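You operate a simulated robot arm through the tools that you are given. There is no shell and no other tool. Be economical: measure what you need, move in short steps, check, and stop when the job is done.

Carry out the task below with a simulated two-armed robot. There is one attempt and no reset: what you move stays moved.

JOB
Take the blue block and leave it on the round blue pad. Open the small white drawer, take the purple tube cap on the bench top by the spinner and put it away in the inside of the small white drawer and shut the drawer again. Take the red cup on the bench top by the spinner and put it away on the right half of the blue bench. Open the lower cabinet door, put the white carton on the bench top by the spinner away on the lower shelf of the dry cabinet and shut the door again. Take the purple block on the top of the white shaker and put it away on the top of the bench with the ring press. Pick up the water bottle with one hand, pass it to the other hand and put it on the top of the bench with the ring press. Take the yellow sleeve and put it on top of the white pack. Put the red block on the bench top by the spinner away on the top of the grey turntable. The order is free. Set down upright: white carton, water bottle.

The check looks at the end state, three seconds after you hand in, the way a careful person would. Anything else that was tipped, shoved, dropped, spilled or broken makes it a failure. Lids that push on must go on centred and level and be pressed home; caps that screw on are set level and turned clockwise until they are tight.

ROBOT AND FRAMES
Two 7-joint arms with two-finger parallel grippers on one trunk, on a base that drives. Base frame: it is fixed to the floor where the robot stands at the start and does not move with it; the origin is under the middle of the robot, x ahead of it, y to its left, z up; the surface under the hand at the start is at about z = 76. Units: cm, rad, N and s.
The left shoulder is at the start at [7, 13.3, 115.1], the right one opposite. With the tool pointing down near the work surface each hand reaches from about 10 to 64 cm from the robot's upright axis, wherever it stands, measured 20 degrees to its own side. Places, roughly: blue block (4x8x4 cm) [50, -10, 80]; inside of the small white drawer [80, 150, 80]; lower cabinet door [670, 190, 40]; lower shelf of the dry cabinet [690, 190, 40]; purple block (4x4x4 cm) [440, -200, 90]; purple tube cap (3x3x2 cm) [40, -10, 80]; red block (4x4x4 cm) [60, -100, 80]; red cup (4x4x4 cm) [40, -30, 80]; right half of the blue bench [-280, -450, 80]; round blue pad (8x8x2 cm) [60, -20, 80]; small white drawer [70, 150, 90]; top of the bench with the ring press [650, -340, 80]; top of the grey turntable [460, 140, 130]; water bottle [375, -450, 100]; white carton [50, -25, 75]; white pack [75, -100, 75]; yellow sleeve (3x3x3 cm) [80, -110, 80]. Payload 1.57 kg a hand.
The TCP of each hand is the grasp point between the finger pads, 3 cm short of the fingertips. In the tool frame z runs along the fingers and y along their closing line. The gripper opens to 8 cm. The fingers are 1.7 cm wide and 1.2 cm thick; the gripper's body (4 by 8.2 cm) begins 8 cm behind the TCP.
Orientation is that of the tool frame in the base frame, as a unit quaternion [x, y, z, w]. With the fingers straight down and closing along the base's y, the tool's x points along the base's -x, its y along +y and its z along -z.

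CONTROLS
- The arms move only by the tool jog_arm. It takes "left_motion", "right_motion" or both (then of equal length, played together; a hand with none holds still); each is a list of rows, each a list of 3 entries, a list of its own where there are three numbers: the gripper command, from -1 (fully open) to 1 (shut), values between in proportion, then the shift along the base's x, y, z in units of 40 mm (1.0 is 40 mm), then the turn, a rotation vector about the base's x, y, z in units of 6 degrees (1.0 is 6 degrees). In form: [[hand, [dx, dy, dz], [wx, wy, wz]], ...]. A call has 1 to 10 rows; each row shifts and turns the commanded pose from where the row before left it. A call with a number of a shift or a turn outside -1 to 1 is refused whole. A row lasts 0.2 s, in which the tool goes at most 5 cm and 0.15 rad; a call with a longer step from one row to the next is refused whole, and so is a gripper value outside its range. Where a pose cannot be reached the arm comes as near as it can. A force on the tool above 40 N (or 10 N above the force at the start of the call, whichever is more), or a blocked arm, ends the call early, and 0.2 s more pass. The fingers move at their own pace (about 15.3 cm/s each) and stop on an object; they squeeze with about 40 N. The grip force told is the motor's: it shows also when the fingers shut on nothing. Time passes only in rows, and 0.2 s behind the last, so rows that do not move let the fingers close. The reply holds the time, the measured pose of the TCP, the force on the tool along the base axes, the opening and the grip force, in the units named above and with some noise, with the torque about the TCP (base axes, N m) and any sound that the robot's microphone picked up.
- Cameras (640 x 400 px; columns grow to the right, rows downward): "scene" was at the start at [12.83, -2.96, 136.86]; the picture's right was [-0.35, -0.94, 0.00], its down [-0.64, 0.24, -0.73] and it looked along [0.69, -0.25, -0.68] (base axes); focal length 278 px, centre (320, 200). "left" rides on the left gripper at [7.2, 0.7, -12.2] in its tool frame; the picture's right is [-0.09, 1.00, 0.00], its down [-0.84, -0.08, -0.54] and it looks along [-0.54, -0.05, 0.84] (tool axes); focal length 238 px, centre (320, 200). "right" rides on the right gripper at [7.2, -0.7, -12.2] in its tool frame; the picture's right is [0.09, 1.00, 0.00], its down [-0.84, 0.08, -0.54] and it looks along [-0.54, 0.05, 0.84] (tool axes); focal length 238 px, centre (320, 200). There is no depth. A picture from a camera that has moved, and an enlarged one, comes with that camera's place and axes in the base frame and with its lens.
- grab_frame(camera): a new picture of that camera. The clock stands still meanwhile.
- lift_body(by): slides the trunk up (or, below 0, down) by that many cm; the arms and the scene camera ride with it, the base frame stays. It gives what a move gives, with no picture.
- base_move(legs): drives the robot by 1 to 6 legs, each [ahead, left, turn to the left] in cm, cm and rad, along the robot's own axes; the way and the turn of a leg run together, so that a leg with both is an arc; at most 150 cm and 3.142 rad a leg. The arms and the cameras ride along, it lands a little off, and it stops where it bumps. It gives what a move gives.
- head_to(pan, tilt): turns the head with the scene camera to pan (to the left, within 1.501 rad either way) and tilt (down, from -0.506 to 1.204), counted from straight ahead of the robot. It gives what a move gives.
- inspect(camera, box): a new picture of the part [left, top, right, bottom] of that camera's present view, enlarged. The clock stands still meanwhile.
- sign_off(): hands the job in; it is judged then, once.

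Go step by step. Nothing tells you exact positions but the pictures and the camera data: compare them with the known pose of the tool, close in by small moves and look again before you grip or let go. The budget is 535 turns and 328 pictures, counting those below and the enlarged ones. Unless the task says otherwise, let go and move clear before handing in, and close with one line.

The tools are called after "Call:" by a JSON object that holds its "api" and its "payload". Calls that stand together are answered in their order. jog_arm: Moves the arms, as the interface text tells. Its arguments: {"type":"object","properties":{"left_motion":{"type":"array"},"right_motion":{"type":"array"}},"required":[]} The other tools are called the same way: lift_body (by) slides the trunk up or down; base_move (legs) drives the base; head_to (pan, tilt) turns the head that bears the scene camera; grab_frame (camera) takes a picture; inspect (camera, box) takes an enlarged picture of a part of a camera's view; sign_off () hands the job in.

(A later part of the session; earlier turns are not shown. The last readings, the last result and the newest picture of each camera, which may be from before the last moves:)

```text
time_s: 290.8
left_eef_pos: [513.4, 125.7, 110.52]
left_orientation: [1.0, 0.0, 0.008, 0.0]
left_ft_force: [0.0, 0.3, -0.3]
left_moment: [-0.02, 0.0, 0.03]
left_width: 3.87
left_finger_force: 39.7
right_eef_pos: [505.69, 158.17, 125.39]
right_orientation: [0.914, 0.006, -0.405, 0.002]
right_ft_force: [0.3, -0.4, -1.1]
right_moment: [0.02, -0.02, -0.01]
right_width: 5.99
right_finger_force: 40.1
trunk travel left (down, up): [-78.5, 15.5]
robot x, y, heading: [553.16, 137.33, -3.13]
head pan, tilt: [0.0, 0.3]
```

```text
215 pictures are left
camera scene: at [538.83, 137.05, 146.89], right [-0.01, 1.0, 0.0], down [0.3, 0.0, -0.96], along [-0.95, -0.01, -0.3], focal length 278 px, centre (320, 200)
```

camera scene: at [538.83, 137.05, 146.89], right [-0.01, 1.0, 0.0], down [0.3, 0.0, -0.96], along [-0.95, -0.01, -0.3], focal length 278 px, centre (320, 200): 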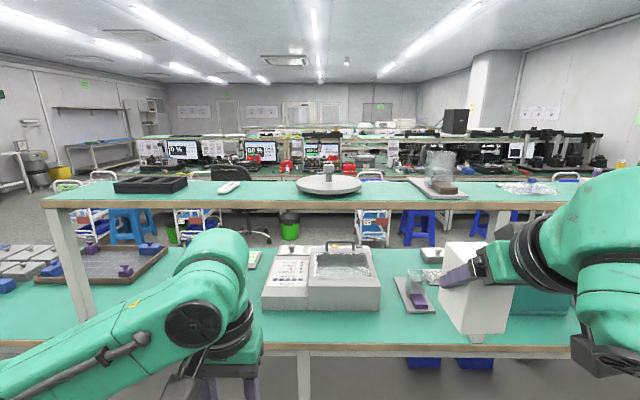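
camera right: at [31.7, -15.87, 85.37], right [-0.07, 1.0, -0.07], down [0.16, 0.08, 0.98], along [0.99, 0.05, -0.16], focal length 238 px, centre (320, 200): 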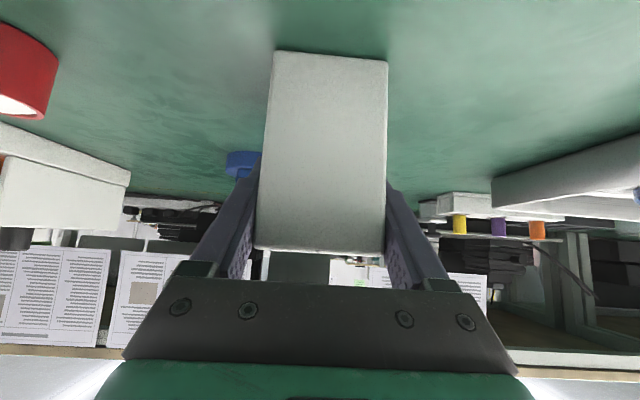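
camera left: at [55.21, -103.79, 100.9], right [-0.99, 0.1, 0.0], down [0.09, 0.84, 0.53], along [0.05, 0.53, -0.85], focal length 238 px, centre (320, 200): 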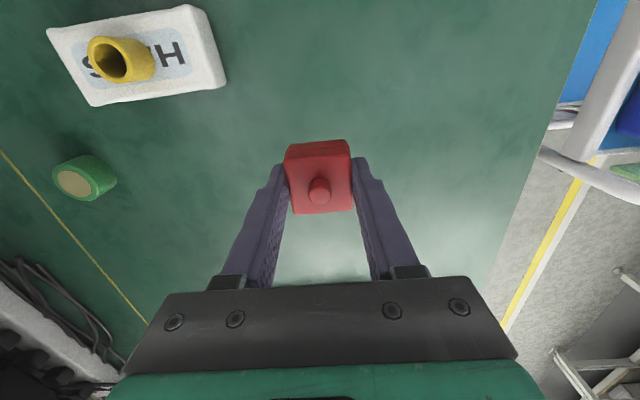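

The turntable is the round disk with a centre post on the upper shelf. I'll raise the trunk, lift the left hand, tuck the carton, and move closer.

Call:
{"api": "lift_body", "payload": {"by": 15}}

Call:
{"api": "jog_arm", "payload": {"left_motion": [[1, [0, 0, 0.9], [0, 0, 0]], [1, [0, 0, 0.9], [0, 0, 0]], [1, [0, 0, 0.9], [0, 0, 0]], [1, [0, 0, 0.9], [0, 0, 0]], [1, [0, 0, 0.9], [0, 0, 0]], [1, [0, 0, 0.9], [0, 0, 0]]], "right_motion": [[1, [0.3, 0.3, 0], [0, 0, 0]], [1, [0.3, 0.3, 0], [0, 0, 0]], [1, [0.3, 0.3, 0], [0, 0, 0]], [1, [0.3, 0.3, 0], [0, 0, 0]], [1, [0, 0.3, 0], [0, 0, 0]], [1, [0, 0.3, 0], [0, 0, 0]]]}}

Call:
{"api": "grab_frame", "payload": {"camera": "scene"}}

```text
time_s: 292.6
left_eef_pos: [513.45, 125.74, 125.59]
left_orientation: [1.0, 0.001, 0.008, 0.001]
left_ft_force: [-0.3, 1.2, -1.4]
left_moment: [0.0, -0.03, -0.03]
left_width: 3.86
left_finger_force: 40.1
right_eef_pos: [505.83, 158.19, 140.31]
right_orientation: [0.914, 0.005, -0.405, 0.0]
right_ft_force: [0.1, 0.1, -2.2]
right_moment: [-0.01, -0.01, 0.04]
right_width: 5.96
right_finger_force: 39.8
trunk travel left (down, up): [-93.5, 0.5]
robot x, y, heading: [553.0, 136.95, -3.126]
head pan, tilt: [0.0, 0.3]
```

```text
time_s: 294.0
left_eef_pos: [513.3, 125.91, 147.06]
left_orientation: [1.0, 0.0, 0.008, 0.001]
left_ft_force: [-0.2, -0.6, -0.6]
left_moment: [-0.02, -0.01, 0.01]
left_width: 3.87
left_finger_force: 39.9
right_eef_pos: [510.47, 165.65, 140.39]
right_orientation: [0.915, 0.005, -0.404, 0.001]
right_ft_force: [0.0, 0.7, -2.2]
right_moment: [-0.04, -0.01, 0.0]
right_width: 5.99
right_finger_force: 40.1
trunk travel left (down, up): [-93.5, 0.5]
robot x, y, heading: [553.39, 137.59, -3.129]
head pan, tilt: [0.0, 0.3]
```

```text
214 pictures are left
camera scene: at [538.78, 137.3, 161.89], right [-0.01, 1.0, 0.0], down [0.3, 0.0, -0.96], along [-0.95, -0.01, -0.3], focal length 278 px, centre (320, 200)
```

scene: 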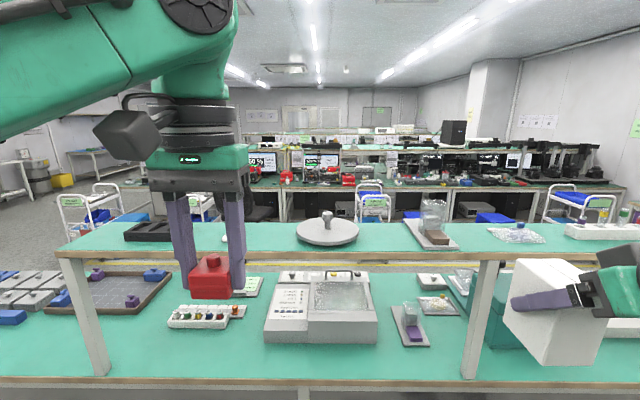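

The disk top is at about [460.3, 138.6, 127], radius 10, with a post in the centre. I'll set the block on its front part near x = 465.

Call:
{"api": "base_move", "payload": {"legs": [[0, -12, -0.012], [33, 0, 0]]}}

Call:
{"api": "grab_frame", "payload": {"camera": "left"}}

Call:
{"api": "grab_frame", "payload": {"camera": "scene"}}

```text
time_s: 297.0
left_eef_pos: [480.4, 138.08, 147.09]
left_orientation: [1.0, -0.005, 0.006, 0.0]
left_ft_force: [0.9, 0.8, -1.3]
left_moment: [0.0, 0.01, -0.01]
left_width: 3.89
left_finger_force: 40.2
right_eef_pos: [478.08, 177.76, 140.48]
right_orientation: [0.913, 0.0, -0.407, -0.001]
right_ft_force: [-0.7, -0.4, -1.8]
right_moment: [0.0, 0.02, 0.03]
right_width: 5.97
right_finger_force: 40.2
trunk travel left (down, up): [-93.5, 0.5]
robot x, y, heading: [519.86, 149.48, -3.142]
head pan, tilt: [0.0, 0.3]
```

```text
213 pictures are left
camera left: at [487.43, 137.3, 159.48], right [-0.1, -0.99, 0.0], down [-0.84, 0.09, 0.53], along [-0.53, 0.05, -0.85], focal length 238 px, centre (320, 200)
```

left: 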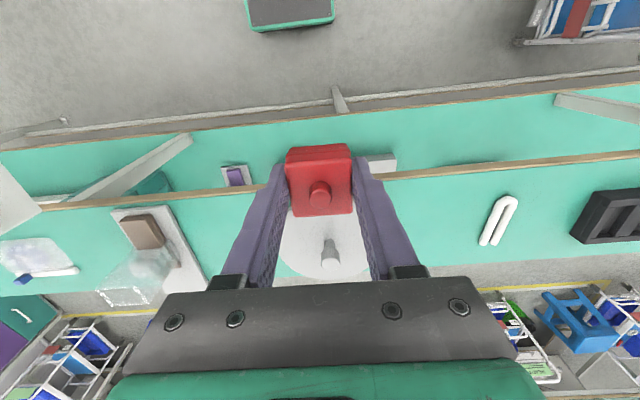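

```text
212 pictures are left
camera scene: at [506.05, 149.15, 161.93], right [0.0, 1.0, 0.0], down [0.29, 0.0, -0.96], along [-0.96, 0.0, -0.29], focal length 278 px, centre (320, 200)
```

scene: 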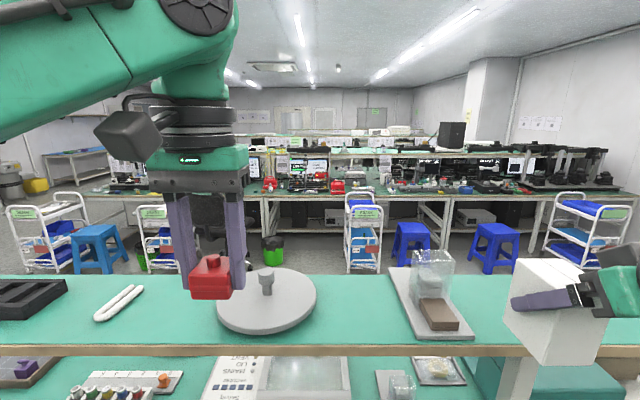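

Call:
{"api": "jog_arm", "payload": {"left_motion": [[1, [-0.8, 0.05, 0], [0, 0, 0]], [1, [-0.8, 0.05, 0], [0, 0, 0]], [1, [-0.8, 0.05, -0.3], [0, 0, 0]], [1, [-0.8, 0, -0.4], [0, 0, 0]], [1, [-0.65, 0, -0.5], [0, 0, 0]], [1, [0, 0, -0.8], [0, 0, 0]], [1, [0, 0, 0], [0, 0, 0]]]}}

Call:
{"api": "grab_frame", "payload": {"camera": "left"}}

Call:
{"api": "grab_frame", "payload": {"camera": "scene"}}

```text
time_s: 298.6
left_eef_pos: [468.35, 138.82, 141.07]
left_orientation: [1.0, -0.005, 0.006, 0.0]
left_ft_force: [0.1, 0.1, -0.7]
left_moment: [0.02, -0.01, 0.01]
left_width: 3.89
left_finger_force: 40.2
left hand out of reach, approached as far as the arm can: row 4, 5
right_eef_pos: [477.7, 177.63, 140.38]
right_orientation: [0.914, 0.002, -0.405, 0.0]
right_ft_force: [-0.5, -0.7, -1.1]
right_moment: [-0.01, 0.0, -0.01]
right_width: 5.95
right_finger_force: 40.2
trunk travel left (down, up): [-93.5, 0.5]
robot x, y, heading: [520.25, 149.71, -3.14]
head pan, tilt: [0.0, 0.3]
```

```text
211 pictures are left
camera left: at [475.4, 137.99, 153.48], right [-0.1, -0.99, 0.0], down [-0.84, 0.09, 0.53], along [-0.53, 0.06, -0.85], focal length 238 px, centre (320, 200)
```

left: 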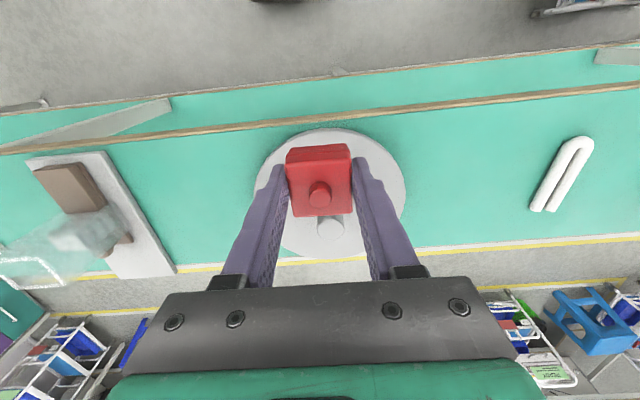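

```text
210 pictures are left
camera scene: at [505.57, 149.0, 161.89], right [0.0, 1.0, 0.0], down [0.3, 0.0, -0.95], along [-0.95, 0.0, -0.3], focal length 278 px, centre (320, 200)
```

scene: 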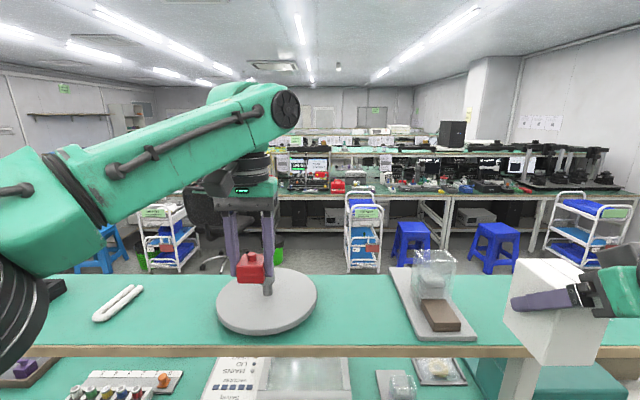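

I need about 4 cm more, so I'll drive ahead slightly.

Call:
{"api": "base_move", "payload": {"legs": [[4, 0, 0]]}}

Call:
{"api": "grab_frame", "payload": {"camera": "left"}}

```text
time_s: 299.5
left_eef_pos: [465.54, 138.86, 141.65]
left_orientation: [1.0, -0.006, 0.004, 0.0]
left_ft_force: [0.5, 0.1, -0.6]
left_moment: [-0.01, 0.07, 0.02]
left_width: 3.89
left_finger_force: 40.1
right_eef_pos: [474.82, 177.82, 140.74]
right_orientation: [0.913, 0.0, -0.409, -0.001]
right_ft_force: [1.6, -0.2, -1.2]
right_moment: [0.0, 0.05, 0.03]
right_width: 5.99
right_finger_force: 40.3
trunk travel left (down, up): [-93.5, 0.5]
robot x, y, heading: [516.18, 149.19, -3.143]
head pan, tilt: [0.0, 0.3]
```

```text
209 pictures are left
camera left: at [472.69, 138.18, 153.92], right [-0.1, -0.99, 0.0], down [-0.84, 0.09, 0.54], along [-0.53, 0.05, -0.84], focal length 238 px, centre (320, 200)
```

left: 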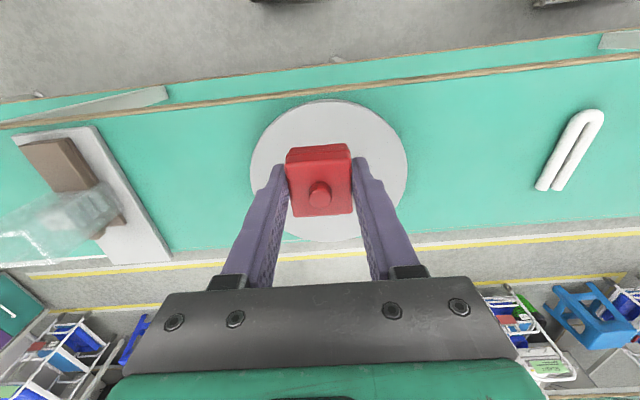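

Call:
{"api": "jog_arm", "payload": {"left_motion": [[1, [0.05, 0, -0.8], [0, 0, 0]], [1, [0, 0, -0.8], [0, 0, 0]], [1, [0, 0, -0.4], [0, 0, 0]], [1, [0, 0, 0], [0, 0, 0]]]}}

Call:
{"api": "inspect", "payload": {"camera": "scene", "box": [200, 200, 360, 340]}}

Call:
{"api": "grab_frame", "payload": {"camera": "left"}}

```text
time_s: 300.5
left_eef_pos: [464.67, 138.87, 133.15]
left_orientation: [1.0, -0.005, 0.007, 0.0]
left_ft_force: [0.2, 0.6, -0.5]
left_moment: [-0.01, -0.01, -0.03]
left_width: 3.9
left_finger_force: 40.6
right_eef_pos: [473.61, 177.75, 140.32]
right_orientation: [0.914, 0.0, -0.405, -0.001]
right_ft_force: [-0.3, 0.2, -2.5]
right_moment: [-0.01, -0.04, 0.01]
right_width: 5.97
right_finger_force: 40.2
trunk travel left (down, up): [-93.5, 0.5]
robot x, y, heading: [515.78, 149.42, -3.138]
head pan, tilt: [0.0, 0.3]
```

```text
2.86 times, centred on (280, 270) of scene
camera zoom: at [501.51, 149.14, 161.87], right [0.0, 1.0, 0.0], down [0.3, 0.0, -0.95], along [-0.95, 0.0, -0.3], focal length 793 px, centre (434, 0)
```

zoom: 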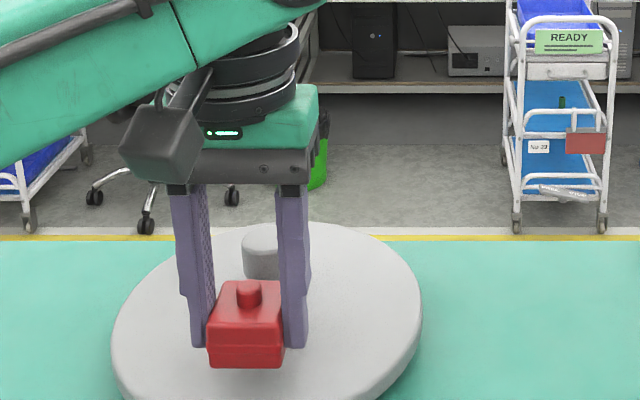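

```text
207 pictures are left
camera left: at [471.63, 138.13, 145.47], right [-0.1, -0.99, 0.0], down [-0.84, 0.09, 0.53], along [-0.53, 0.05, -0.85], focal length 238 px, centre (320, 200)
```

left: 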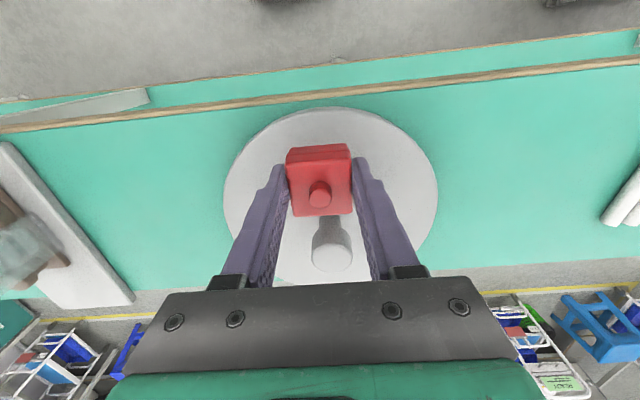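

Over the disk's front half, clear of the post. I'll lower until contact.

Call:
{"api": "jog_arm", "payload": {"left_motion": [[1, [0, 0, -0.2], [0, 0, 0]], [1, [0, 0, -0.15], [0, 0, 0]], [1, [0, 0, -0.12], [0, 0, 0]], [1, [0, 0, 0], [0, 0, 0]]]}}

```text
time_s: 301.5
left_eef_pos: [464.83, 138.8, 131.38]
left_orientation: [1.0, -0.005, 0.007, 0.0]
left_ft_force: [-0.2, -0.2, -0.3]
left_moment: [0.0, 0.02, -0.03]
left_width: 3.9
left_finger_force: 40.3
right_eef_pos: [473.83, 177.6, 140.48]
right_orientation: [0.914, 0.0, -0.406, -0.001]
right_ft_force: [-0.4, 0.0, -2.0]
right_moment: [0.01, -0.01, -0.02]
right_width: 5.98
right_finger_force: 40.1
trunk travel left (down, up): [-93.5, 0.5]
robot x, y, heading: [515.83, 149.3, -3.138]
head pan, tilt: [0.0, 0.3]
```

Call:
{"api": "jog_arm", "payload": {"left_motion": [[1, [0, 0, -0.1], [0, 0, 0]], [1, [0, 0, -0.1], [0, 0, 0]], [1, [0, 0, 0], [0, 0, 0]]]}}

Call:
{"api": "inspect", "payload": {"camera": "scene", "box": [200, 200, 360, 340]}}

```text
time_s: 302.3
left_eef_pos: [464.85, 139.01, 130.75]
left_orientation: [1.0, -0.005, 0.003, 0.0]
left_ft_force: [-8.3, 0.1, 31.2]
left_moment: [-0.04, 0.23, 0.03]
left_width: 3.93
left_finger_force: 39.3
right_eef_pos: [473.91, 177.82, 140.58]
right_orientation: [0.914, 0.001, -0.407, 0.0]
right_ft_force: [-0.2, 0.6, -1.3]
right_moment: [0.0, 0.01, -0.02]
right_width: 5.97
right_finger_force: 39.9
trunk travel left (down, up): [-93.5, 0.5]
robot x, y, heading: [516.33, 149.25, -3.137]
head pan, tilt: [0.0, 0.3]
```

```text
2.86 times, centred on (280, 270) of scene
camera zoom: at [501.99, 149.22, 161.95], right [0.0, 1.0, 0.0], down [0.29, 0.0, -0.96], along [-0.96, 0.0, -0.29], focal length 793 px, centre (434, 0)
```

zoom: 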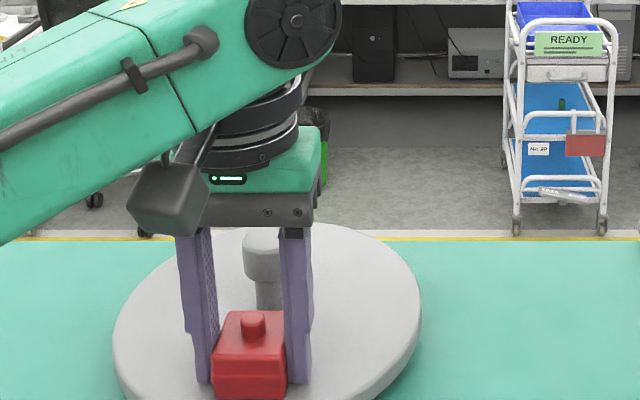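

Contact. I'll release and rise straight up, then back off.

Call:
{"api": "jog_arm", "payload": {"left_motion": [[1, [0, 0, 0.04], [0, 0, 0]], [-0.3, [0, 0, 0], [0, 0, 0]], [-0.3, [0, 0, 0], [0, 0, 0]], [-0.3, [0, 0, 0.5], [0, 0, 0]], [-0.3, [0, 0, 0.9], [0, 0, 0]], [-0.3, [0, 0, 0.9], [0, 0, 0]], [-0.3, [0, 0, 0.9], [0, 0, 0]], [-0.3, [0.8, 0, 0], [0, 0, 0]], [-1, [0.9, 0, 0], [0, 0, 0]], [-1, [0.9, 0, 0], [0, 0, 0]]]}}

Call:
{"api": "inspect", "payload": {"camera": "scene", "box": [200, 200, 360, 340]}}

```text
time_s: 304.5
left_eef_pos: [475.38, 138.94, 143.51]
left_orientation: [1.0, -0.005, 0.006, 0.001]
left_ft_force: [0.1, -0.1, -0.4]
left_moment: [-0.01, 0.03, -0.01]
left_width: 8.01
left_finger_force: 0.0
right_eef_pos: [473.94, 177.75, 140.49]
right_orientation: [0.913, 0.0, -0.408, -0.001]
right_ft_force: [-0.2, 0.0, -1.2]
right_moment: [-0.03, -0.01, 0.01]
right_width: 5.99
right_finger_force: 40.1
trunk travel left (down, up): [-93.5, 0.5]
robot x, y, heading: [516.21, 149.5, -3.138]
head pan, tilt: [0.0, 0.3]
```

```text
2.86 times, centred on (280, 270) of scene
camera zoom: at [501.95, 149.17, 161.92], right [0.0, 1.0, 0.0], down [0.29, 0.0, -0.96], along [-0.96, 0.0, -0.29], focal length 793 px, centre (434, 0)
```

zoom: 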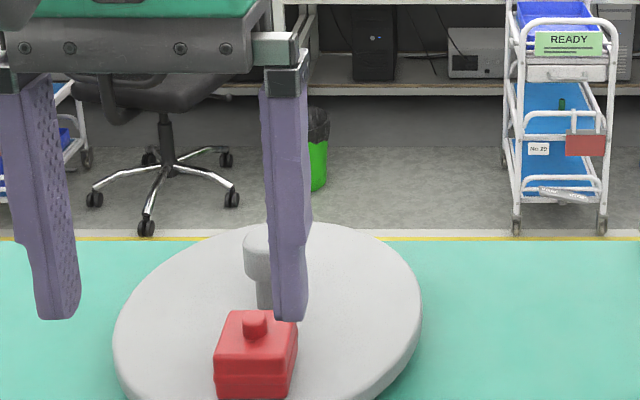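

The red block stands on the turntable. I'll back off and turn to the dry cabinet.

Call:
{"api": "base_move", "payload": {"legs": [[-44, 0, 0], [0, 0, 3.138]]}}

Call:
{"api": "lift_body", "payload": {"by": -21}}

Call:
{"api": "head_to", "payload": {"pan": 0.3, "tilt": 0.5}}

Call:
{"api": "grab_frame", "payload": {"camera": "scene"}}

```text
time_s: 314.5
left_eef_pos: [601.26, 159.93, 143.56]
left_orientation: [-0.001, 1.0, 0.0, -0.007]
left_ft_force: [-1.4, 0.7, -0.8]
left_moment: [-0.04, -0.03, 0.0]
left_width: 7.98
left_finger_force: 0.1
right_eef_pos: [603.0, 121.23, 140.36]
right_orientation: [-0.006, 0.914, 0.001, 0.406]
right_ft_force: [0.4, -1.4, -1.7]
right_moment: [-0.02, 0.0, -0.01]
right_width: 5.96
right_finger_force: 40.2
trunk travel left (down, up): [-93.5, 0.5]
robot x, y, heading: [560.56, 149.38, 0.015]
head pan, tilt: [0.0, 0.3]
```

```text
time_s: 316.8
left_eef_pos: [601.28, 160.02, 122.47]
left_orientation: [-0.001, 1.0, 0.0, -0.007]
left_ft_force: [0.1, 0.3, -0.2]
left_moment: [-0.04, -0.01, 0.01]
left_width: 8.01
left_finger_force: 0.0
right_eef_pos: [603.18, 121.17, 119.47]
right_orientation: [-0.005, 0.914, 0.001, 0.406]
right_ft_force: [0.2, -0.2, -1.3]
right_moment: [0.02, 0.02, 0.01]
right_width: 5.95
right_finger_force: 39.9
trunk travel left (down, up): [-72.5, 21.5]
robot x, y, heading: [560.38, 149.18, 0.015]
head pan, tilt: [0.0, 0.3]
```

```text
time_s: 317.6
left_eef_pos: [601.3, 159.92, 122.35]
left_orientation: [0.0, 1.0, 0.0, -0.007]
left_ft_force: [0.7, 0.8, -0.5]
left_moment: [0.02, -0.02, 0.03]
left_width: 7.99
left_finger_force: 0.1
right_eef_pos: [603.12, 121.2, 119.32]
right_orientation: [-0.006, 0.914, 0.002, 0.406]
right_ft_force: [0.4, 0.8, -1.9]
right_moment: [0.0, 0.01, -0.02]
right_width: 5.96
right_finger_force: 40.5
trunk travel left (down, up): [-72.5, 21.5]
robot x, y, heading: [560.36, 149.01, 0.012]
head pan, tilt: [0.3, 0.499]
```

```text
204 pictures are left
camera scene: at [574.21, 151.97, 139.06], right [0.31, -0.95, 0.0], down [-0.46, -0.15, -0.88], along [0.84, 0.27, -0.48], focal length 278 px, centre (320, 200)
```

scene: 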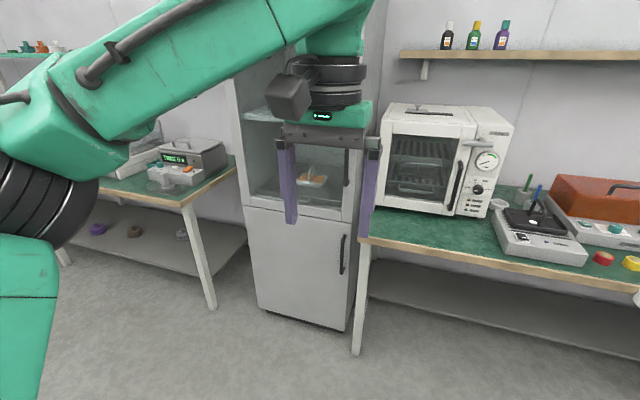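

The lower door's front is at x ≈ 672, y 170–221, z 5–75, hinge left, vertical handle near [668, 172, z 49–69]. I'll pitch the left hand forward like the right one.

Call:
{"api": "jog_arm", "payload": {"left_motion": [[-1, [0.2, 0, 0], [0, -1, 0]], [-1, [0.2, 0, 0], [0, -1, 0]], [-1, [0.2, 0, 0], [0, -1, 0]], [-1, [0.2, 0, 0], [0, -1, 0]], [-1, [0.2, 0, 0], [0, -1, 0]], [-1, [0.2, 0, 0], [0, -1, 0]], [-1, [0.2, 0, 0], [0, -1, 0]], [-1, [0.2, 0, 0], [0, -1, 0]], [-1, [0, 0, 0], [0, -1, 0]], [-1, [0, 0, 0], [0, -1, 0]]]}}

Call:
{"api": "grab_frame", "payload": {"camera": "left"}}

```text
time_s: 319.8
left_eef_pos: [607.76, 159.96, 122.47]
left_orientation: [-0.001, 0.869, 0.0, 0.495]
left_ft_force: [0.0, 0.1, -0.3]
left_moment: [0.01, -0.02, -0.01]
left_width: 8.0
left_finger_force: 0.0
right_eef_pos: [603.08, 121.2, 119.42]
right_orientation: [-0.005, 0.914, 0.001, 0.407]
right_ft_force: [-0.1, -0.5, -2.3]
right_moment: [-0.02, 0.04, 0.0]
right_width: 5.97
right_finger_force: 40.1
trunk travel left (down, up): [-72.5, 21.5]
robot x, y, heading: [560.01, 148.7, 0.009]
head pan, tilt: [0.3, 0.499]
```

```text
203 pictures are left
camera left: at [593.56, 160.65, 122.54], right [0.05, 1.0, 0.08], down [-0.04, -0.08, 1.0], along [1.0, -0.05, 0.04], focal length 238 px, centre (320, 200)
```

left: 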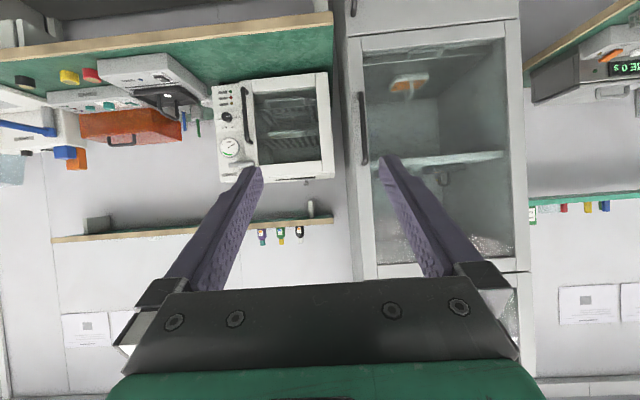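

Now I'll lower the trunk and drive closer.

Call:
{"api": "lift_body", "payload": {"by": -60}}

Call:
{"api": "head_to", "payload": {"pan": 0.2, "tilt": 0.3}}

Call:
{"api": "grab_frame", "payload": {"camera": "scene"}}

Call:
{"api": "grab_frame", "payload": {"camera": "left"}}

```text
refused: -60 is not a number from -40 to 40
```

```text
time_s: 320.5
left_eef_pos: [607.7, 160.07, 122.49]
left_orientation: [-0.001, 0.87, 0.0, 0.494]
left_ft_force: [-0.4, 0.2, -0.5]
left_moment: [-0.02, 0.03, 0.05]
left_width: 8.0
left_finger_force: 0.1
right_eef_pos: [603.01, 121.21, 119.4]
right_orientation: [-0.005, 0.914, 0.0, 0.406]
right_ft_force: [-0.3, 0.0, -1.2]
right_moment: [-0.03, 0.01, -0.01]
right_width: 5.95
right_finger_force: 40.2
trunk travel left (down, up): [-72.5, 21.5]
robot x, y, heading: [560.46, 149.4, 0.011]
head pan, tilt: [0.201, 0.3]
```

```text
202 pictures are left
camera scene: at [574.68, 151.16, 140.89], right [0.21, -0.98, 0.0], down [-0.29, -0.06, -0.95], along [0.93, 0.2, -0.3], focal length 278 px, centre (320, 200)
```

scene: 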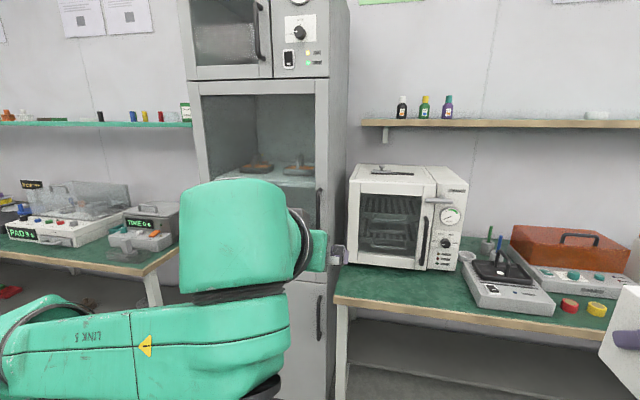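

```text
201 pictures are left
camera left: at [593.56, 160.63, 122.56], right [0.05, 1.0, 0.08], down [-0.04, -0.08, 1.0], along [1.0, -0.05, 0.03], focal length 238 px, centre (320, 200)
```

left: 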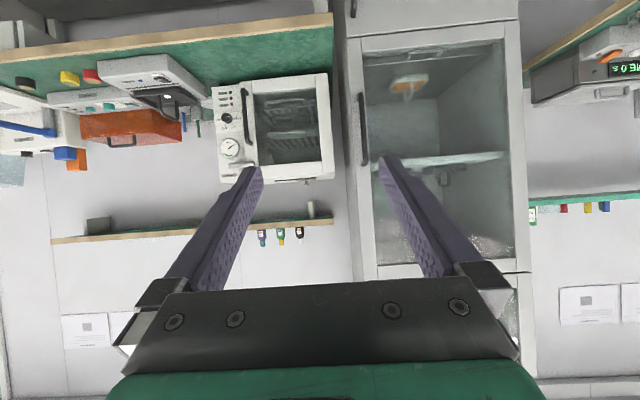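

Call:
{"api": "lift_body", "payload": {"by": -38}}

Call:
{"api": "lift_body", "payload": {"by": -22}}

Call:
{"api": "grab_frame", "payload": {"camera": "scene"}}

Call:
{"api": "grab_frame", "payload": {"camera": "left"}}

```text
time_s: 324.2
left_eef_pos: [607.64, 160.06, 84.46]
left_orientation: [0.0, 0.87, -0.001, 0.494]
left_ft_force: [-0.1, -0.2, 1.2]
left_moment: [0.02, 0.0, 0.0]
left_width: 8.01
left_finger_force: 0.2
right_eef_pos: [602.93, 121.18, 81.44]
right_orientation: [-0.005, 0.914, 0.0, 0.406]
right_ft_force: [-0.4, -0.9, -1.3]
right_moment: [0.0, 0.02, -0.01]
right_width: 5.96
right_finger_force: 40.2
trunk travel left (down, up): [-34.5, 59.5]
robot x, y, heading: [560.42, 149.78, 0.01]
head pan, tilt: [0.201, 0.3]
```

```text
time_s: 326.5
left_eef_pos: [607.77, 159.99, 62.4]
left_orientation: [0.0, 0.869, -0.001, 0.494]
left_ft_force: [0.3, 0.1, -0.6]
left_moment: [0.04, -0.01, -0.01]
left_width: 8.02
left_finger_force: 0.2
right_eef_pos: [603.09, 121.14, 59.47]
right_orientation: [-0.006, 0.914, 0.001, 0.406]
right_ft_force: [-0.3, -1.2, -0.7]
right_moment: [-0.01, 0.04, 0.03]
right_width: 5.99
right_finger_force: 39.9
trunk travel left (down, up): [-12.5, 81.5]
robot x, y, heading: [560.07, 149.11, 0.009]
head pan, tilt: [0.201, 0.3]
```

```text
200 pictures are left
camera scene: at [574.65, 151.17, 80.9], right [0.21, -0.98, 0.0], down [-0.29, -0.06, -0.96], along [0.93, 0.2, -0.3], focal length 278 px, centre (320, 200)
```

scene: 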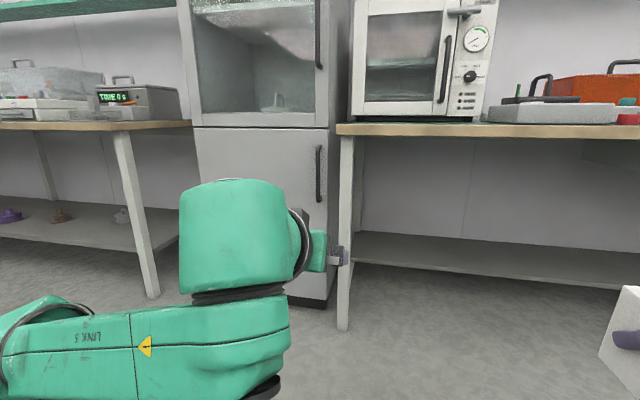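

```text
199 pictures are left
camera left: at [593.54, 160.64, 62.56], right [0.05, 1.0, 0.08], down [-0.04, -0.08, 1.0], along [1.0, -0.05, 0.03], focal length 238 px, centre (320, 200)
```

left: 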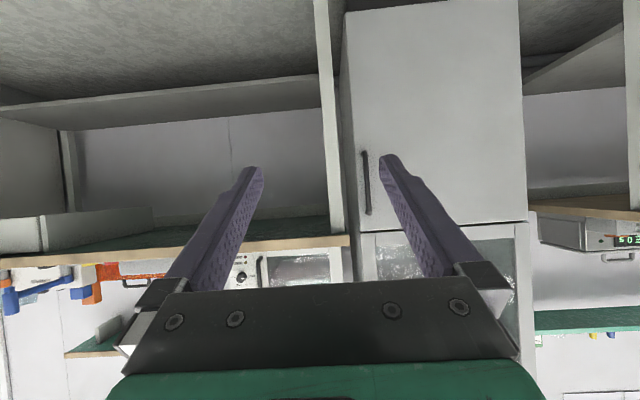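

The handle is at about [668, 171.6, z 51–70], matching the hand's height. I'll drive so the left hand sits in front of it.

Call:
{"api": "base_move", "payload": {"legs": [[0, 11.5, -0.01], [34, 0, 0]]}}

Call:
{"api": "grab_frame", "payload": {"camera": "left"}}

Call:
{"api": "grab_frame", "payload": {"camera": "scene"}}

```text
time_s: 329.5
left_eef_pos: [641.47, 171.27, 62.49]
left_orientation: [0.002, 0.87, -0.002, 0.494]
left_ft_force: [-0.3, 0.4, 0.5]
left_moment: [0.01, -0.03, 0.0]
left_width: 8.0
left_finger_force: 0.0
right_eef_pos: [636.59, 132.66, 59.41]
right_orientation: [-0.003, 0.914, 0.0, 0.406]
right_ft_force: [0.4, 0.6, -1.6]
right_moment: [0.02, -0.01, -0.01]
right_width: 6.01
right_finger_force: 40.2
trunk travel left (down, up): [-12.5, 81.5]
robot x, y, heading: [594.24, 161.27, 0.004]
head pan, tilt: [0.201, 0.3]
```

```text
198 pictures are left
camera left: at [627.43, 172.12, 62.55], right [0.05, 1.0, 0.08], down [-0.04, -0.08, 1.0], along [1.0, -0.06, 0.03], focal length 238 px, centre (320, 200)
```

left: 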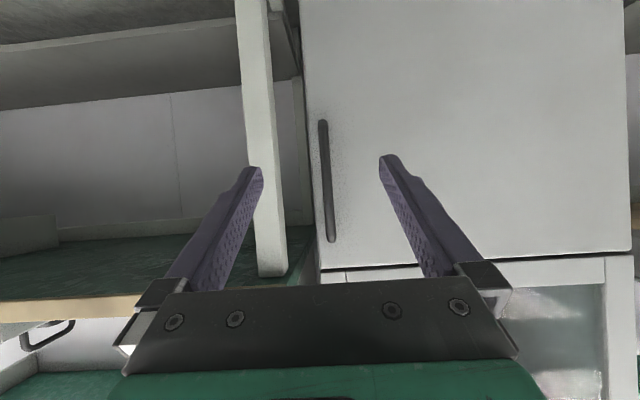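

```text
197 pictures are left
camera scene: at [608.48, 162.79, 80.89], right [0.2, -0.98, 0.0], down [-0.29, -0.06, -0.96], along [0.93, 0.2, -0.3], focal length 278 px, centre (320, 200)
```

scene: 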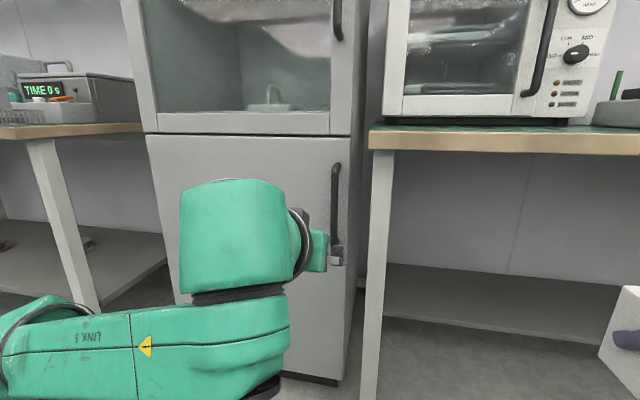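

I'll yaw the hand slightly (clear of the bench leg), open partway, and advance onto the handle.

Call:
{"api": "jog_arm", "payload": {"left_motion": [[-0.3, [0.3, 0, 0], [0, 0, -0.8]], [-0.3, [0.4, 0, 0], [0, 0, -0.8]], [-0.3, [0.5, 0, 0], [0, 0, -0.8]], [-0.3, [0.6, 0, -0.1], [0, 0, 0]], [-0.3, [0.6, 0, -0.1], [0, 0, 0]], [-0.3, [0.6, 0, 0], [0, 0, 0]], [-0.3, [0.6, 0, 0], [0, 0, 0]], [-0.3, [0.4, 0, 0], [0, 0, 0]], [-0.3, [0, 0, 0], [0, 0, 0]]]}}

Call:
{"api": "grab_frame", "payload": {"camera": "left"}}

Call:
{"api": "grab_frame", "payload": {"camera": "scene"}}

```text
time_s: 331.5
left_eef_pos: [657.49, 171.46, 61.64]
left_orientation: [0.112, 0.862, -0.065, 0.49]
left_ft_force: [0.4, 0.5, -0.1]
left_moment: [0.01, 0.0, 0.01]
left_width: 5.2
left_finger_force: 0.1
right_eef_pos: [636.63, 132.49, 59.46]
right_orientation: [-0.002, 0.914, 0.0, 0.406]
right_ft_force: [0.4, 0.5, -0.8]
right_moment: [-0.02, 0.0, -0.02]
right_width: 5.98
right_finger_force: 39.8
trunk travel left (down, up): [-12.5, 81.5]
robot x, y, heading: [593.98, 161.14, 0.007]
head pan, tilt: [0.201, 0.3]
```

```text
196 pictures are left
camera left: at [644.02, 175.63, 61.74], right [0.3, 0.95, 0.08], down [-0.06, -0.06, 1.0], along [0.95, -0.3, 0.03], focal length 238 px, centre (320, 200)
```

left: 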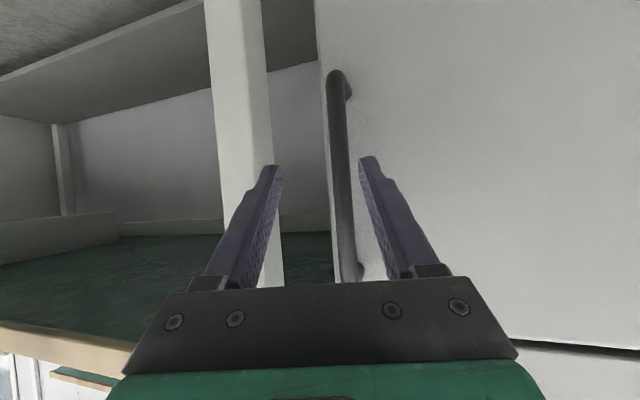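

```text
195 pictures are left
camera scene: at [608.48, 162.79, 80.89], right [0.2, -0.98, 0.0], down [-0.29, -0.06, -0.96], along [0.93, 0.2, -0.3], focal length 278 px, centre (320, 200)
```

scene: 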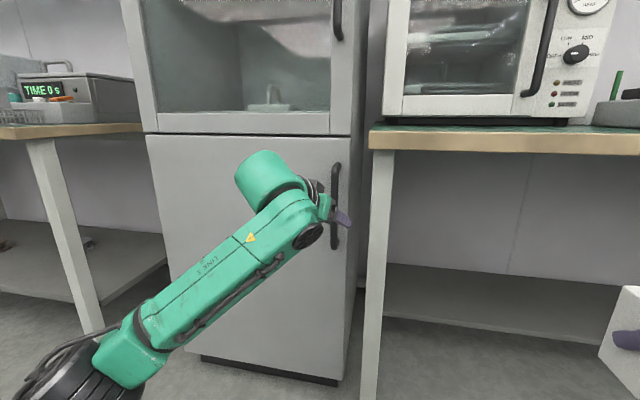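

Call:
{"api": "jog_arm", "payload": {"left_motion": [[-0.3, [0.5, -0.1, 0], [0, 0, 0]], [-0.3, [0.5, 0, 0], [0, 0, 0]], [-0.3, [0.5, 0, 0], [0, 0, 0]], [-0.3, [0.4, 0, 0], [0, 0, 0]], [-0.3, [0, 0, 0], [0, 0, 0]]]}}

Call:
{"api": "grab_frame", "payload": {"camera": "left"}}

Call:
{"api": "inspect", "payload": {"camera": "scene", "box": [220, 120, 420, 260]}}

```text
time_s: 332.6
left_eef_pos: [664.57, 171.09, 61.67]
left_orientation: [0.11, 0.865, -0.063, 0.486]
left_ft_force: [-19.9, -0.1, 0.7]
left_moment: [0.04, 0.12, 0.55]
left_width: 4.82
left_finger_force: 0.0
right_eef_pos: [636.38, 132.64, 59.51]
right_orientation: [-0.003, 0.913, 0.0, 0.407]
right_ft_force: [-0.4, -1.2, -1.0]
right_moment: [-0.04, 0.01, 0.01]
right_width: 5.95
right_finger_force: 39.8
trunk travel left (down, up): [-12.5, 81.5]
robot x, y, heading: [593.9, 160.72, 0.01]
head pan, tilt: [0.201, 0.3]
stopped in row 5 (left hand): the force on the tool passed its limit at 50 N (the readings are from after the stop); the commanded pose is now the measured one
```

```text
194 pictures are left
camera left: at [650.95, 175.3, 61.91], right [0.3, 0.95, 0.08], down [-0.05, -0.07, 1.0], along [0.95, -0.3, 0.02], focal length 238 px, centre (320, 200)
```

left: 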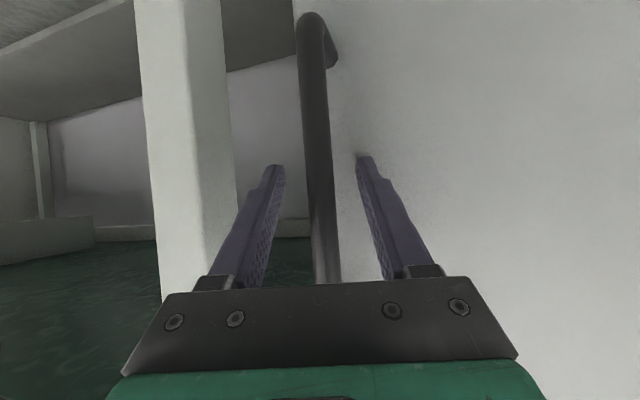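

```text
2.86 times, centred on (320, 190) of scene
camera zoom: at [608.19, 162.81, 80.94], right [0.21, -0.98, 0.0], down [-0.29, -0.06, -0.96], along [0.94, 0.2, -0.29], focal length 793 px, centre (320, 229)
```

zoom: 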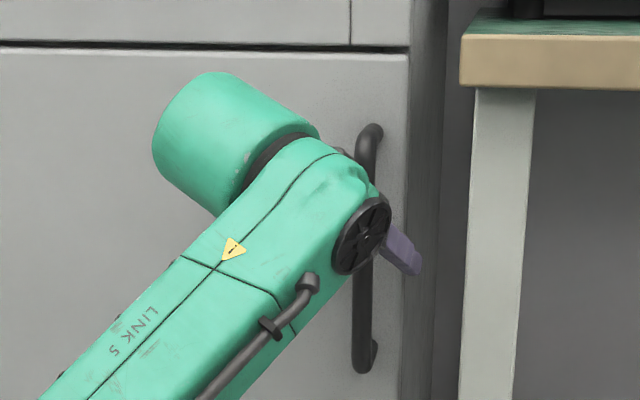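

The fingers straddle the bar and a tip just touched the door. I'll back off slightly and close.

Call:
{"api": "jog_arm", "payload": {"left_motion": [[-0.3, [-0.2, 0, 0], [0, 0, 0]], [1, [0, 0, 0], [0, 0, 0]], [1, [0, 0, 0], [0, 0, 0]], [1, [0, 0, 0], [0, 0, 0]], [1, [0, 0, 0], [0, 0, 0]]]}}

Call:
{"api": "grab_frame", "payload": {"camera": "left"}}

```text
time_s: 333.8
left_eef_pos: [663.9, 171.35, 61.29]
left_orientation: [0.107, 0.866, -0.062, 0.484]
left_ft_force: [1.7, 11.1, -0.3]
left_moment: [0.34, 0.09, 0.01]
left_width: 1.6
left_finger_force: 31.5
right_eef_pos: [636.74, 132.72, 59.41]
right_orientation: [-0.003, 0.914, 0.0, 0.405]
right_ft_force: [0.0, 0.5, -2.3]
right_moment: [0.03, -0.01, 0.01]
right_width: 5.94
right_finger_force: 40.6
trunk travel left (down, up): [-12.5, 81.5]
robot x, y, heading: [594.24, 160.91, 0.008]
head pan, tilt: [0.201, 0.3]
```

```text
192 pictures are left
camera left: at [650.39, 175.48, 61.64], right [0.29, 0.95, 0.08], down [-0.04, -0.07, 1.0], along [0.96, -0.3, 0.02], focal length 238 px, centre (320, 200)
```

left: 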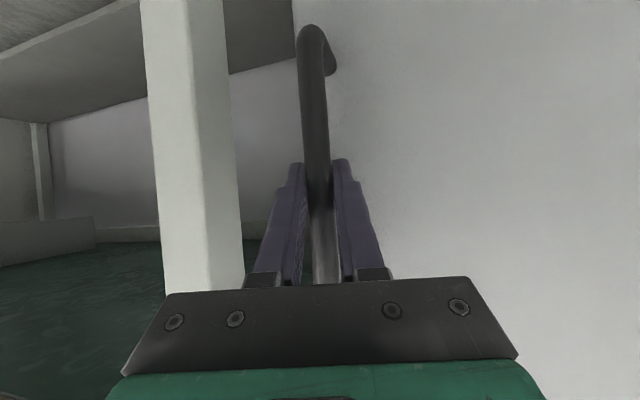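

Gripped. I'll pull the door along its arc, turning the hand with it.

Call:
{"api": "jog_arm", "payload": {"left_motion": [[1, [-0.27, 0.02, 0], [0, 0, -0.21]], [1, [-0.27, 0.03, 0], [0, 0, -0.21]], [1, [-0.54, 0.06, 0], [0, 0, -0.42]], [1, [-0.53, 0.1, 0], [0, 0, -0.42]], [1, [-0.53, 0.12, 0], [0, 0, -0.42]], [1, [-0.52, 0.15, 0], [0, 0, -0.42]], [1, [-0.52, 0.17, 0], [0, 0, -0.42]]]}}

Call:
{"api": "grab_frame", "payload": {"camera": "scene"}}

```text
time_s: 335.4
left_eef_pos: [651.35, 174.13, 61.36]
left_orientation: [0.219, 0.844, -0.125, 0.474]
left_ft_force: [9.4, 27.1, 4.4]
left_moment: [0.28, 0.32, 0.09]
left_width: 1.58
left_finger_force: 31.3
right_eef_pos: [636.79, 132.77, 59.37]
right_orientation: [-0.004, 0.914, -0.001, 0.405]
right_ft_force: [-0.3, -0.2, -1.6]
right_moment: [-0.01, 0.03, -0.01]
right_width: 5.98
right_finger_force: 39.8
trunk travel left (down, up): [-12.5, 81.5]
robot x, y, heading: [594.29, 160.89, 0.006]
head pan, tilt: [0.201, 0.3]
```

```text
191 pictures are left
camera scene: at [608.52, 163.09, 80.88], right [0.21, -0.98, 0.0], down [-0.29, -0.06, -0.95], along [0.93, 0.2, -0.3], focal length 278 px, centre (320, 200)
```

scene: 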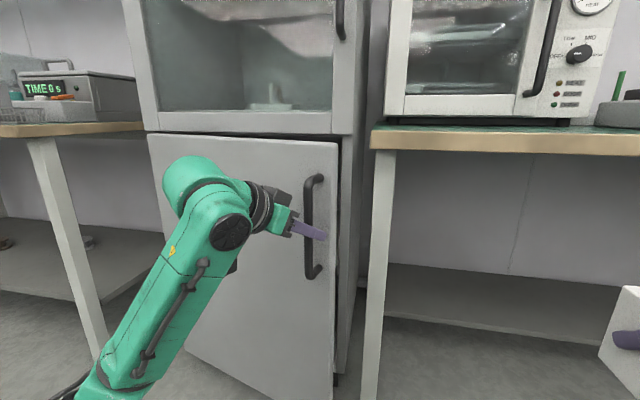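

The door opens; the side force suggests a slightly tighter arc, so I'll add some +y and continue.

Call:
{"api": "jog_arm", "payload": {"left_motion": [[1, [-0.3, 0.2, 0], [0, 0, -0.42]], [1, [-0.5, 0.22, 0], [0, 0, -0.42]], [1, [-0.5, 0.24, 0], [0, 0, -0.42]], [1, [-0.5, 0.26, 0], [0, 0, -0.42]], [1, [-0.48, 0.28, 0], [0, 0, -0.42]]]}}

Call:
{"api": "grab_frame", "payload": {"camera": "scene"}}

```text
time_s: 336.6
left_eef_pos: [642.22, 178.66, 61.34]
left_orientation: [0.312, 0.814, -0.177, 0.456]
left_ft_force: [9.7, 15.5, 5.4]
left_moment: [0.11, -0.26, 0.13]
left_width: 1.6
left_finger_force: 31.2
right_eef_pos: [636.73, 132.7, 59.43]
right_orientation: [-0.003, 0.915, -0.001, 0.405]
right_ft_force: [0.1, 0.0, -1.4]
right_moment: [-0.03, -0.01, 0.01]
right_width: 5.96
right_finger_force: 40.1
trunk travel left (down, up): [-12.5, 81.5]
robot x, y, heading: [593.67, 160.78, 0.01]
head pan, tilt: [0.201, 0.3]
```

```text
190 pictures are left
camera scene: at [608.5, 162.94, 80.89], right [0.21, -0.98, 0.0], down [-0.29, -0.06, -0.95], along [0.93, 0.2, -0.3], focal length 278 px, centre (320, 200)
```

scene: 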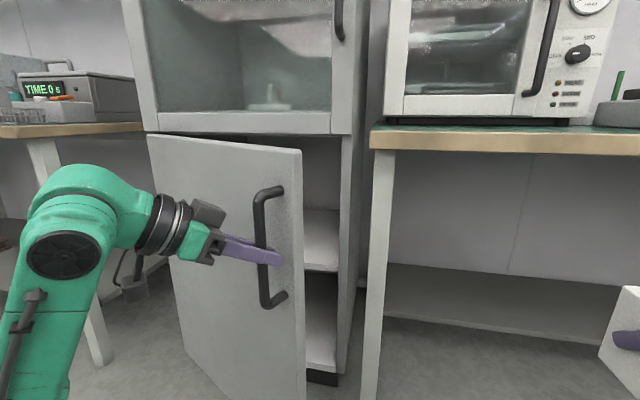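

The shelf at z ≈ 43 inside is visible. I'll open a bit further, then let go and push the door from its inner side.

Call:
{"api": "jog_arm", "payload": {"left_motion": [[1, [-0.45, 0.32, 0], [0, 0, -0.4]], [1, [-0.45, 0.34, 0], [0, 0, -0.4]], [1, [-0.42, 0.36, 0], [0, 0, -0.4]], [1, [-0.4, 0.38, 0], [0, 0, -0.4]], [-1, [0, 0, 0], [0, 0, 0]], [-1, [0, 0, 0], [0, 0, 0]]]}}

Call:
{"api": "grab_frame", "payload": {"camera": "scene"}}

Call:
{"api": "grab_frame", "payload": {"camera": "left"}}

```text
time_s: 338.0
left_eef_pos: [635.14, 184.03, 61.26]
left_orientation: [0.381, 0.785, -0.214, 0.439]
left_ft_force: [0.1, -0.6, -0.8]
left_moment: [0.0, 0.01, 0.0]
left_width: 8.01
left_finger_force: 0.1
right_eef_pos: [636.67, 132.59, 59.39]
right_orientation: [-0.003, 0.914, 0.0, 0.406]
right_ft_force: [-0.5, 0.0, -1.6]
right_moment: [0.0, -0.03, 0.0]
right_width: 5.98
right_finger_force: 39.8
trunk travel left (down, up): [-12.5, 81.5]
robot x, y, heading: [594.32, 160.88, 0.011]
head pan, tilt: [0.201, 0.3]
```

```text
189 pictures are left
camera scene: at [608.44, 162.8, 80.89], right [0.21, -0.98, 0.0], down [-0.29, -0.06, -0.96], along [0.93, 0.2, -0.3], focal length 278 px, centre (320, 200)
```

scene: 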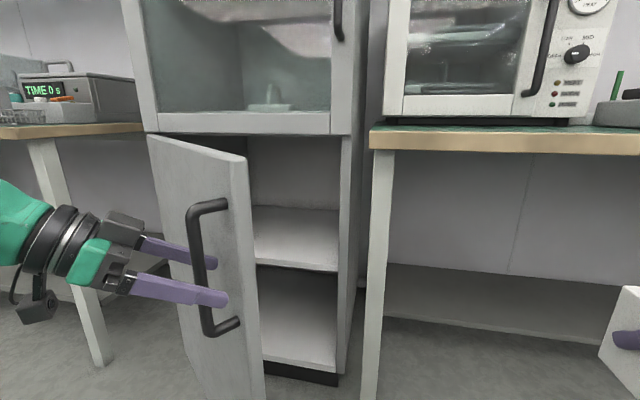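

```text
188 pictures are left
camera left: at [626.99, 195.6, 61.65], right [0.81, 0.58, 0.08], down [-0.07, -0.03, 1.0], along [0.58, -0.82, 0.02], focal length 238 px, centre (320, 200)
```

left: 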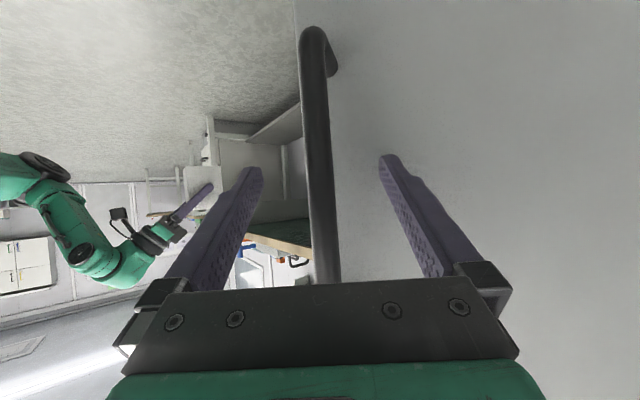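

Open about 40°. I'll withdraw from the handle, back up, and straighten the hand to push the door from inside.

Call:
{"api": "jog_arm", "payload": {"left_motion": [[-1, [-0.3, 0.35, 0.25], [0, 0, 0]], [-1, [-0.3, 0.35, 0.25], [0, 0, 0]], [-1, [-0.3, 0.35, 0.25], [0, 0, 0]], [-1, [-0.3, 0.3, 0.2], [0, 0, 0]]]}}

Call:
{"api": "grab_frame", "payload": {"camera": "left"}}

Call:
{"api": "grab_frame", "payload": {"camera": "scene"}}

```text
time_s: 339.0
left_eef_pos: [630.37, 189.5, 65.14]
left_orientation: [0.381, 0.785, -0.215, 0.439]
left_ft_force: [1.1, -0.4, 0.2]
left_moment: [-0.03, 0.01, 0.01]
left_width: 7.99
left_finger_force: 0.0
right_eef_pos: [636.62, 132.59, 59.26]
right_orientation: [-0.003, 0.914, 0.0, 0.405]
right_ft_force: [0.3, 0.4, -1.7]
right_moment: [-0.01, 0.0, 0.0]
right_width: 5.95
right_finger_force: 39.7
trunk travel left (down, up): [-12.5, 81.5]
robot x, y, heading: [594.23, 160.99, 0.007]
head pan, tilt: [0.201, 0.3]
```

```text
187 pictures are left
camera left: at [622.15, 200.99, 65.44], right [0.81, 0.58, 0.08], down [-0.07, -0.03, 1.0], along [0.58, -0.82, 0.02], focal length 238 px, centre (320, 200)
```

left: 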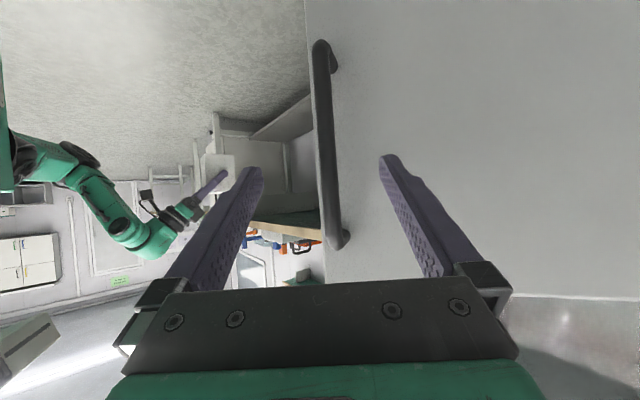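

```text
186 pictures are left
camera scene: at [608.45, 162.81, 80.9], right [0.21, -0.98, 0.0], down [-0.29, -0.06, -0.96], along [0.93, 0.2, -0.3], focal length 278 px, centre (320, 200)
```

scene: 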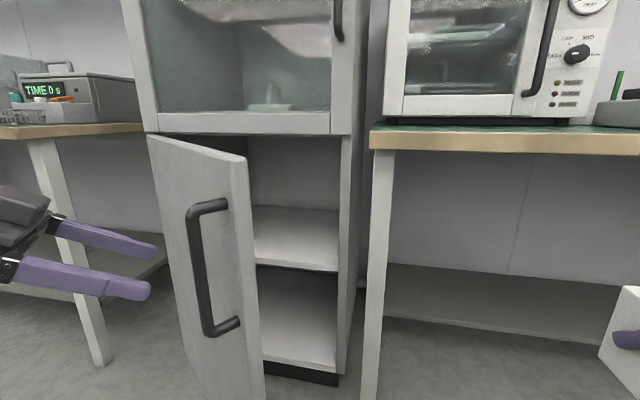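

Call:
{"api": "base_move", "payload": {"legs": [[-30, 0, 0]]}}

Call:
{"api": "jog_arm", "payload": {"left_motion": [[1, [0.3, -0.5, 0], [0, 0, 1]], [1, [0.3, -0.6, 0], [0, 0, 1]], [1, [0.3, -0.6, 0], [0, 0, 1]], [1, [0.3, -0.6, 0], [0, 0, 1]], [1, [0.3, -0.6, 0], [0, 0, 1]], [1, [0.3, -0.6, 0], [0, 0, 1]], [1, [0.3, -0.6, 0], [0, 0, 1]], [1, [0.3, -0.5, 0], [0, 0, 1]], [1, [0.2, -0.4, 0], [0, 0, 0.7]]]}}

Call:
{"api": "grab_frame", "payload": {"camera": "scene"}}

```text
time_s: 341.0
left_eef_pos: [600.36, 189.36, 65.14]
left_orientation: [0.379, 0.786, -0.214, 0.44]
left_ft_force: [0.4, 0.8, 0.6]
left_moment: [0.01, -0.01, -0.03]
left_width: 8.0
left_finger_force: 0.1
right_eef_pos: [606.69, 132.54, 59.32]
right_orientation: [-0.003, 0.914, 0.0, 0.406]
right_ft_force: [0.0, -0.4, -2.2]
right_moment: [-0.02, 0.03, 0.0]
right_width: 5.96
right_finger_force: 39.7
trunk travel left (down, up): [-12.5, 81.5]
robot x, y, heading: [564.39, 160.43, 0.01]
head pan, tilt: [0.201, 0.3]
```

```text
time_s: 343.0
left_eef_pos: [610.67, 169.34, 65.19]
left_orientation: [-0.004, 0.872, 0.0, 0.49]
left_ft_force: [-0.5, -0.3, -0.2]
left_moment: [0.0, 0.0, -0.03]
left_width: 0.0
left_finger_force: 21.0
right_eef_pos: [606.68, 132.48, 59.39]
right_orientation: [-0.003, 0.914, 0.0, 0.406]
right_ft_force: [0.0, -0.1, -0.3]
right_moment: [0.01, 0.01, 0.0]
right_width: 5.96
right_finger_force: 40.0
trunk travel left (down, up): [-12.5, 81.5]
robot x, y, heading: [564.22, 160.45, 0.008]
head pan, tilt: [0.201, 0.3]
```

```text
185 pictures are left
camera scene: at [578.5, 162.6, 80.89], right [0.21, -0.98, 0.0], down [-0.29, -0.06, -0.96], along [0.93, 0.2, -0.3], focal length 278 px, centre (320, 200)
```

scene: 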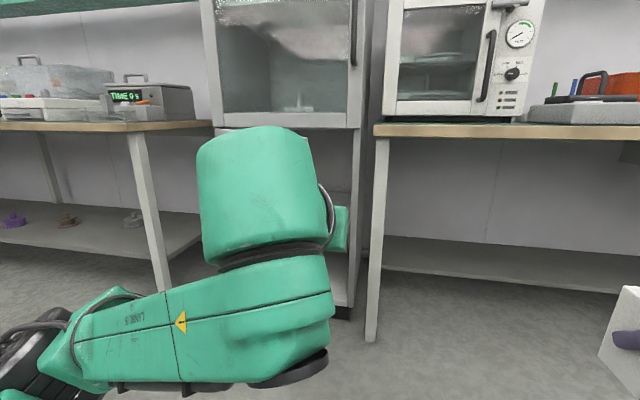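

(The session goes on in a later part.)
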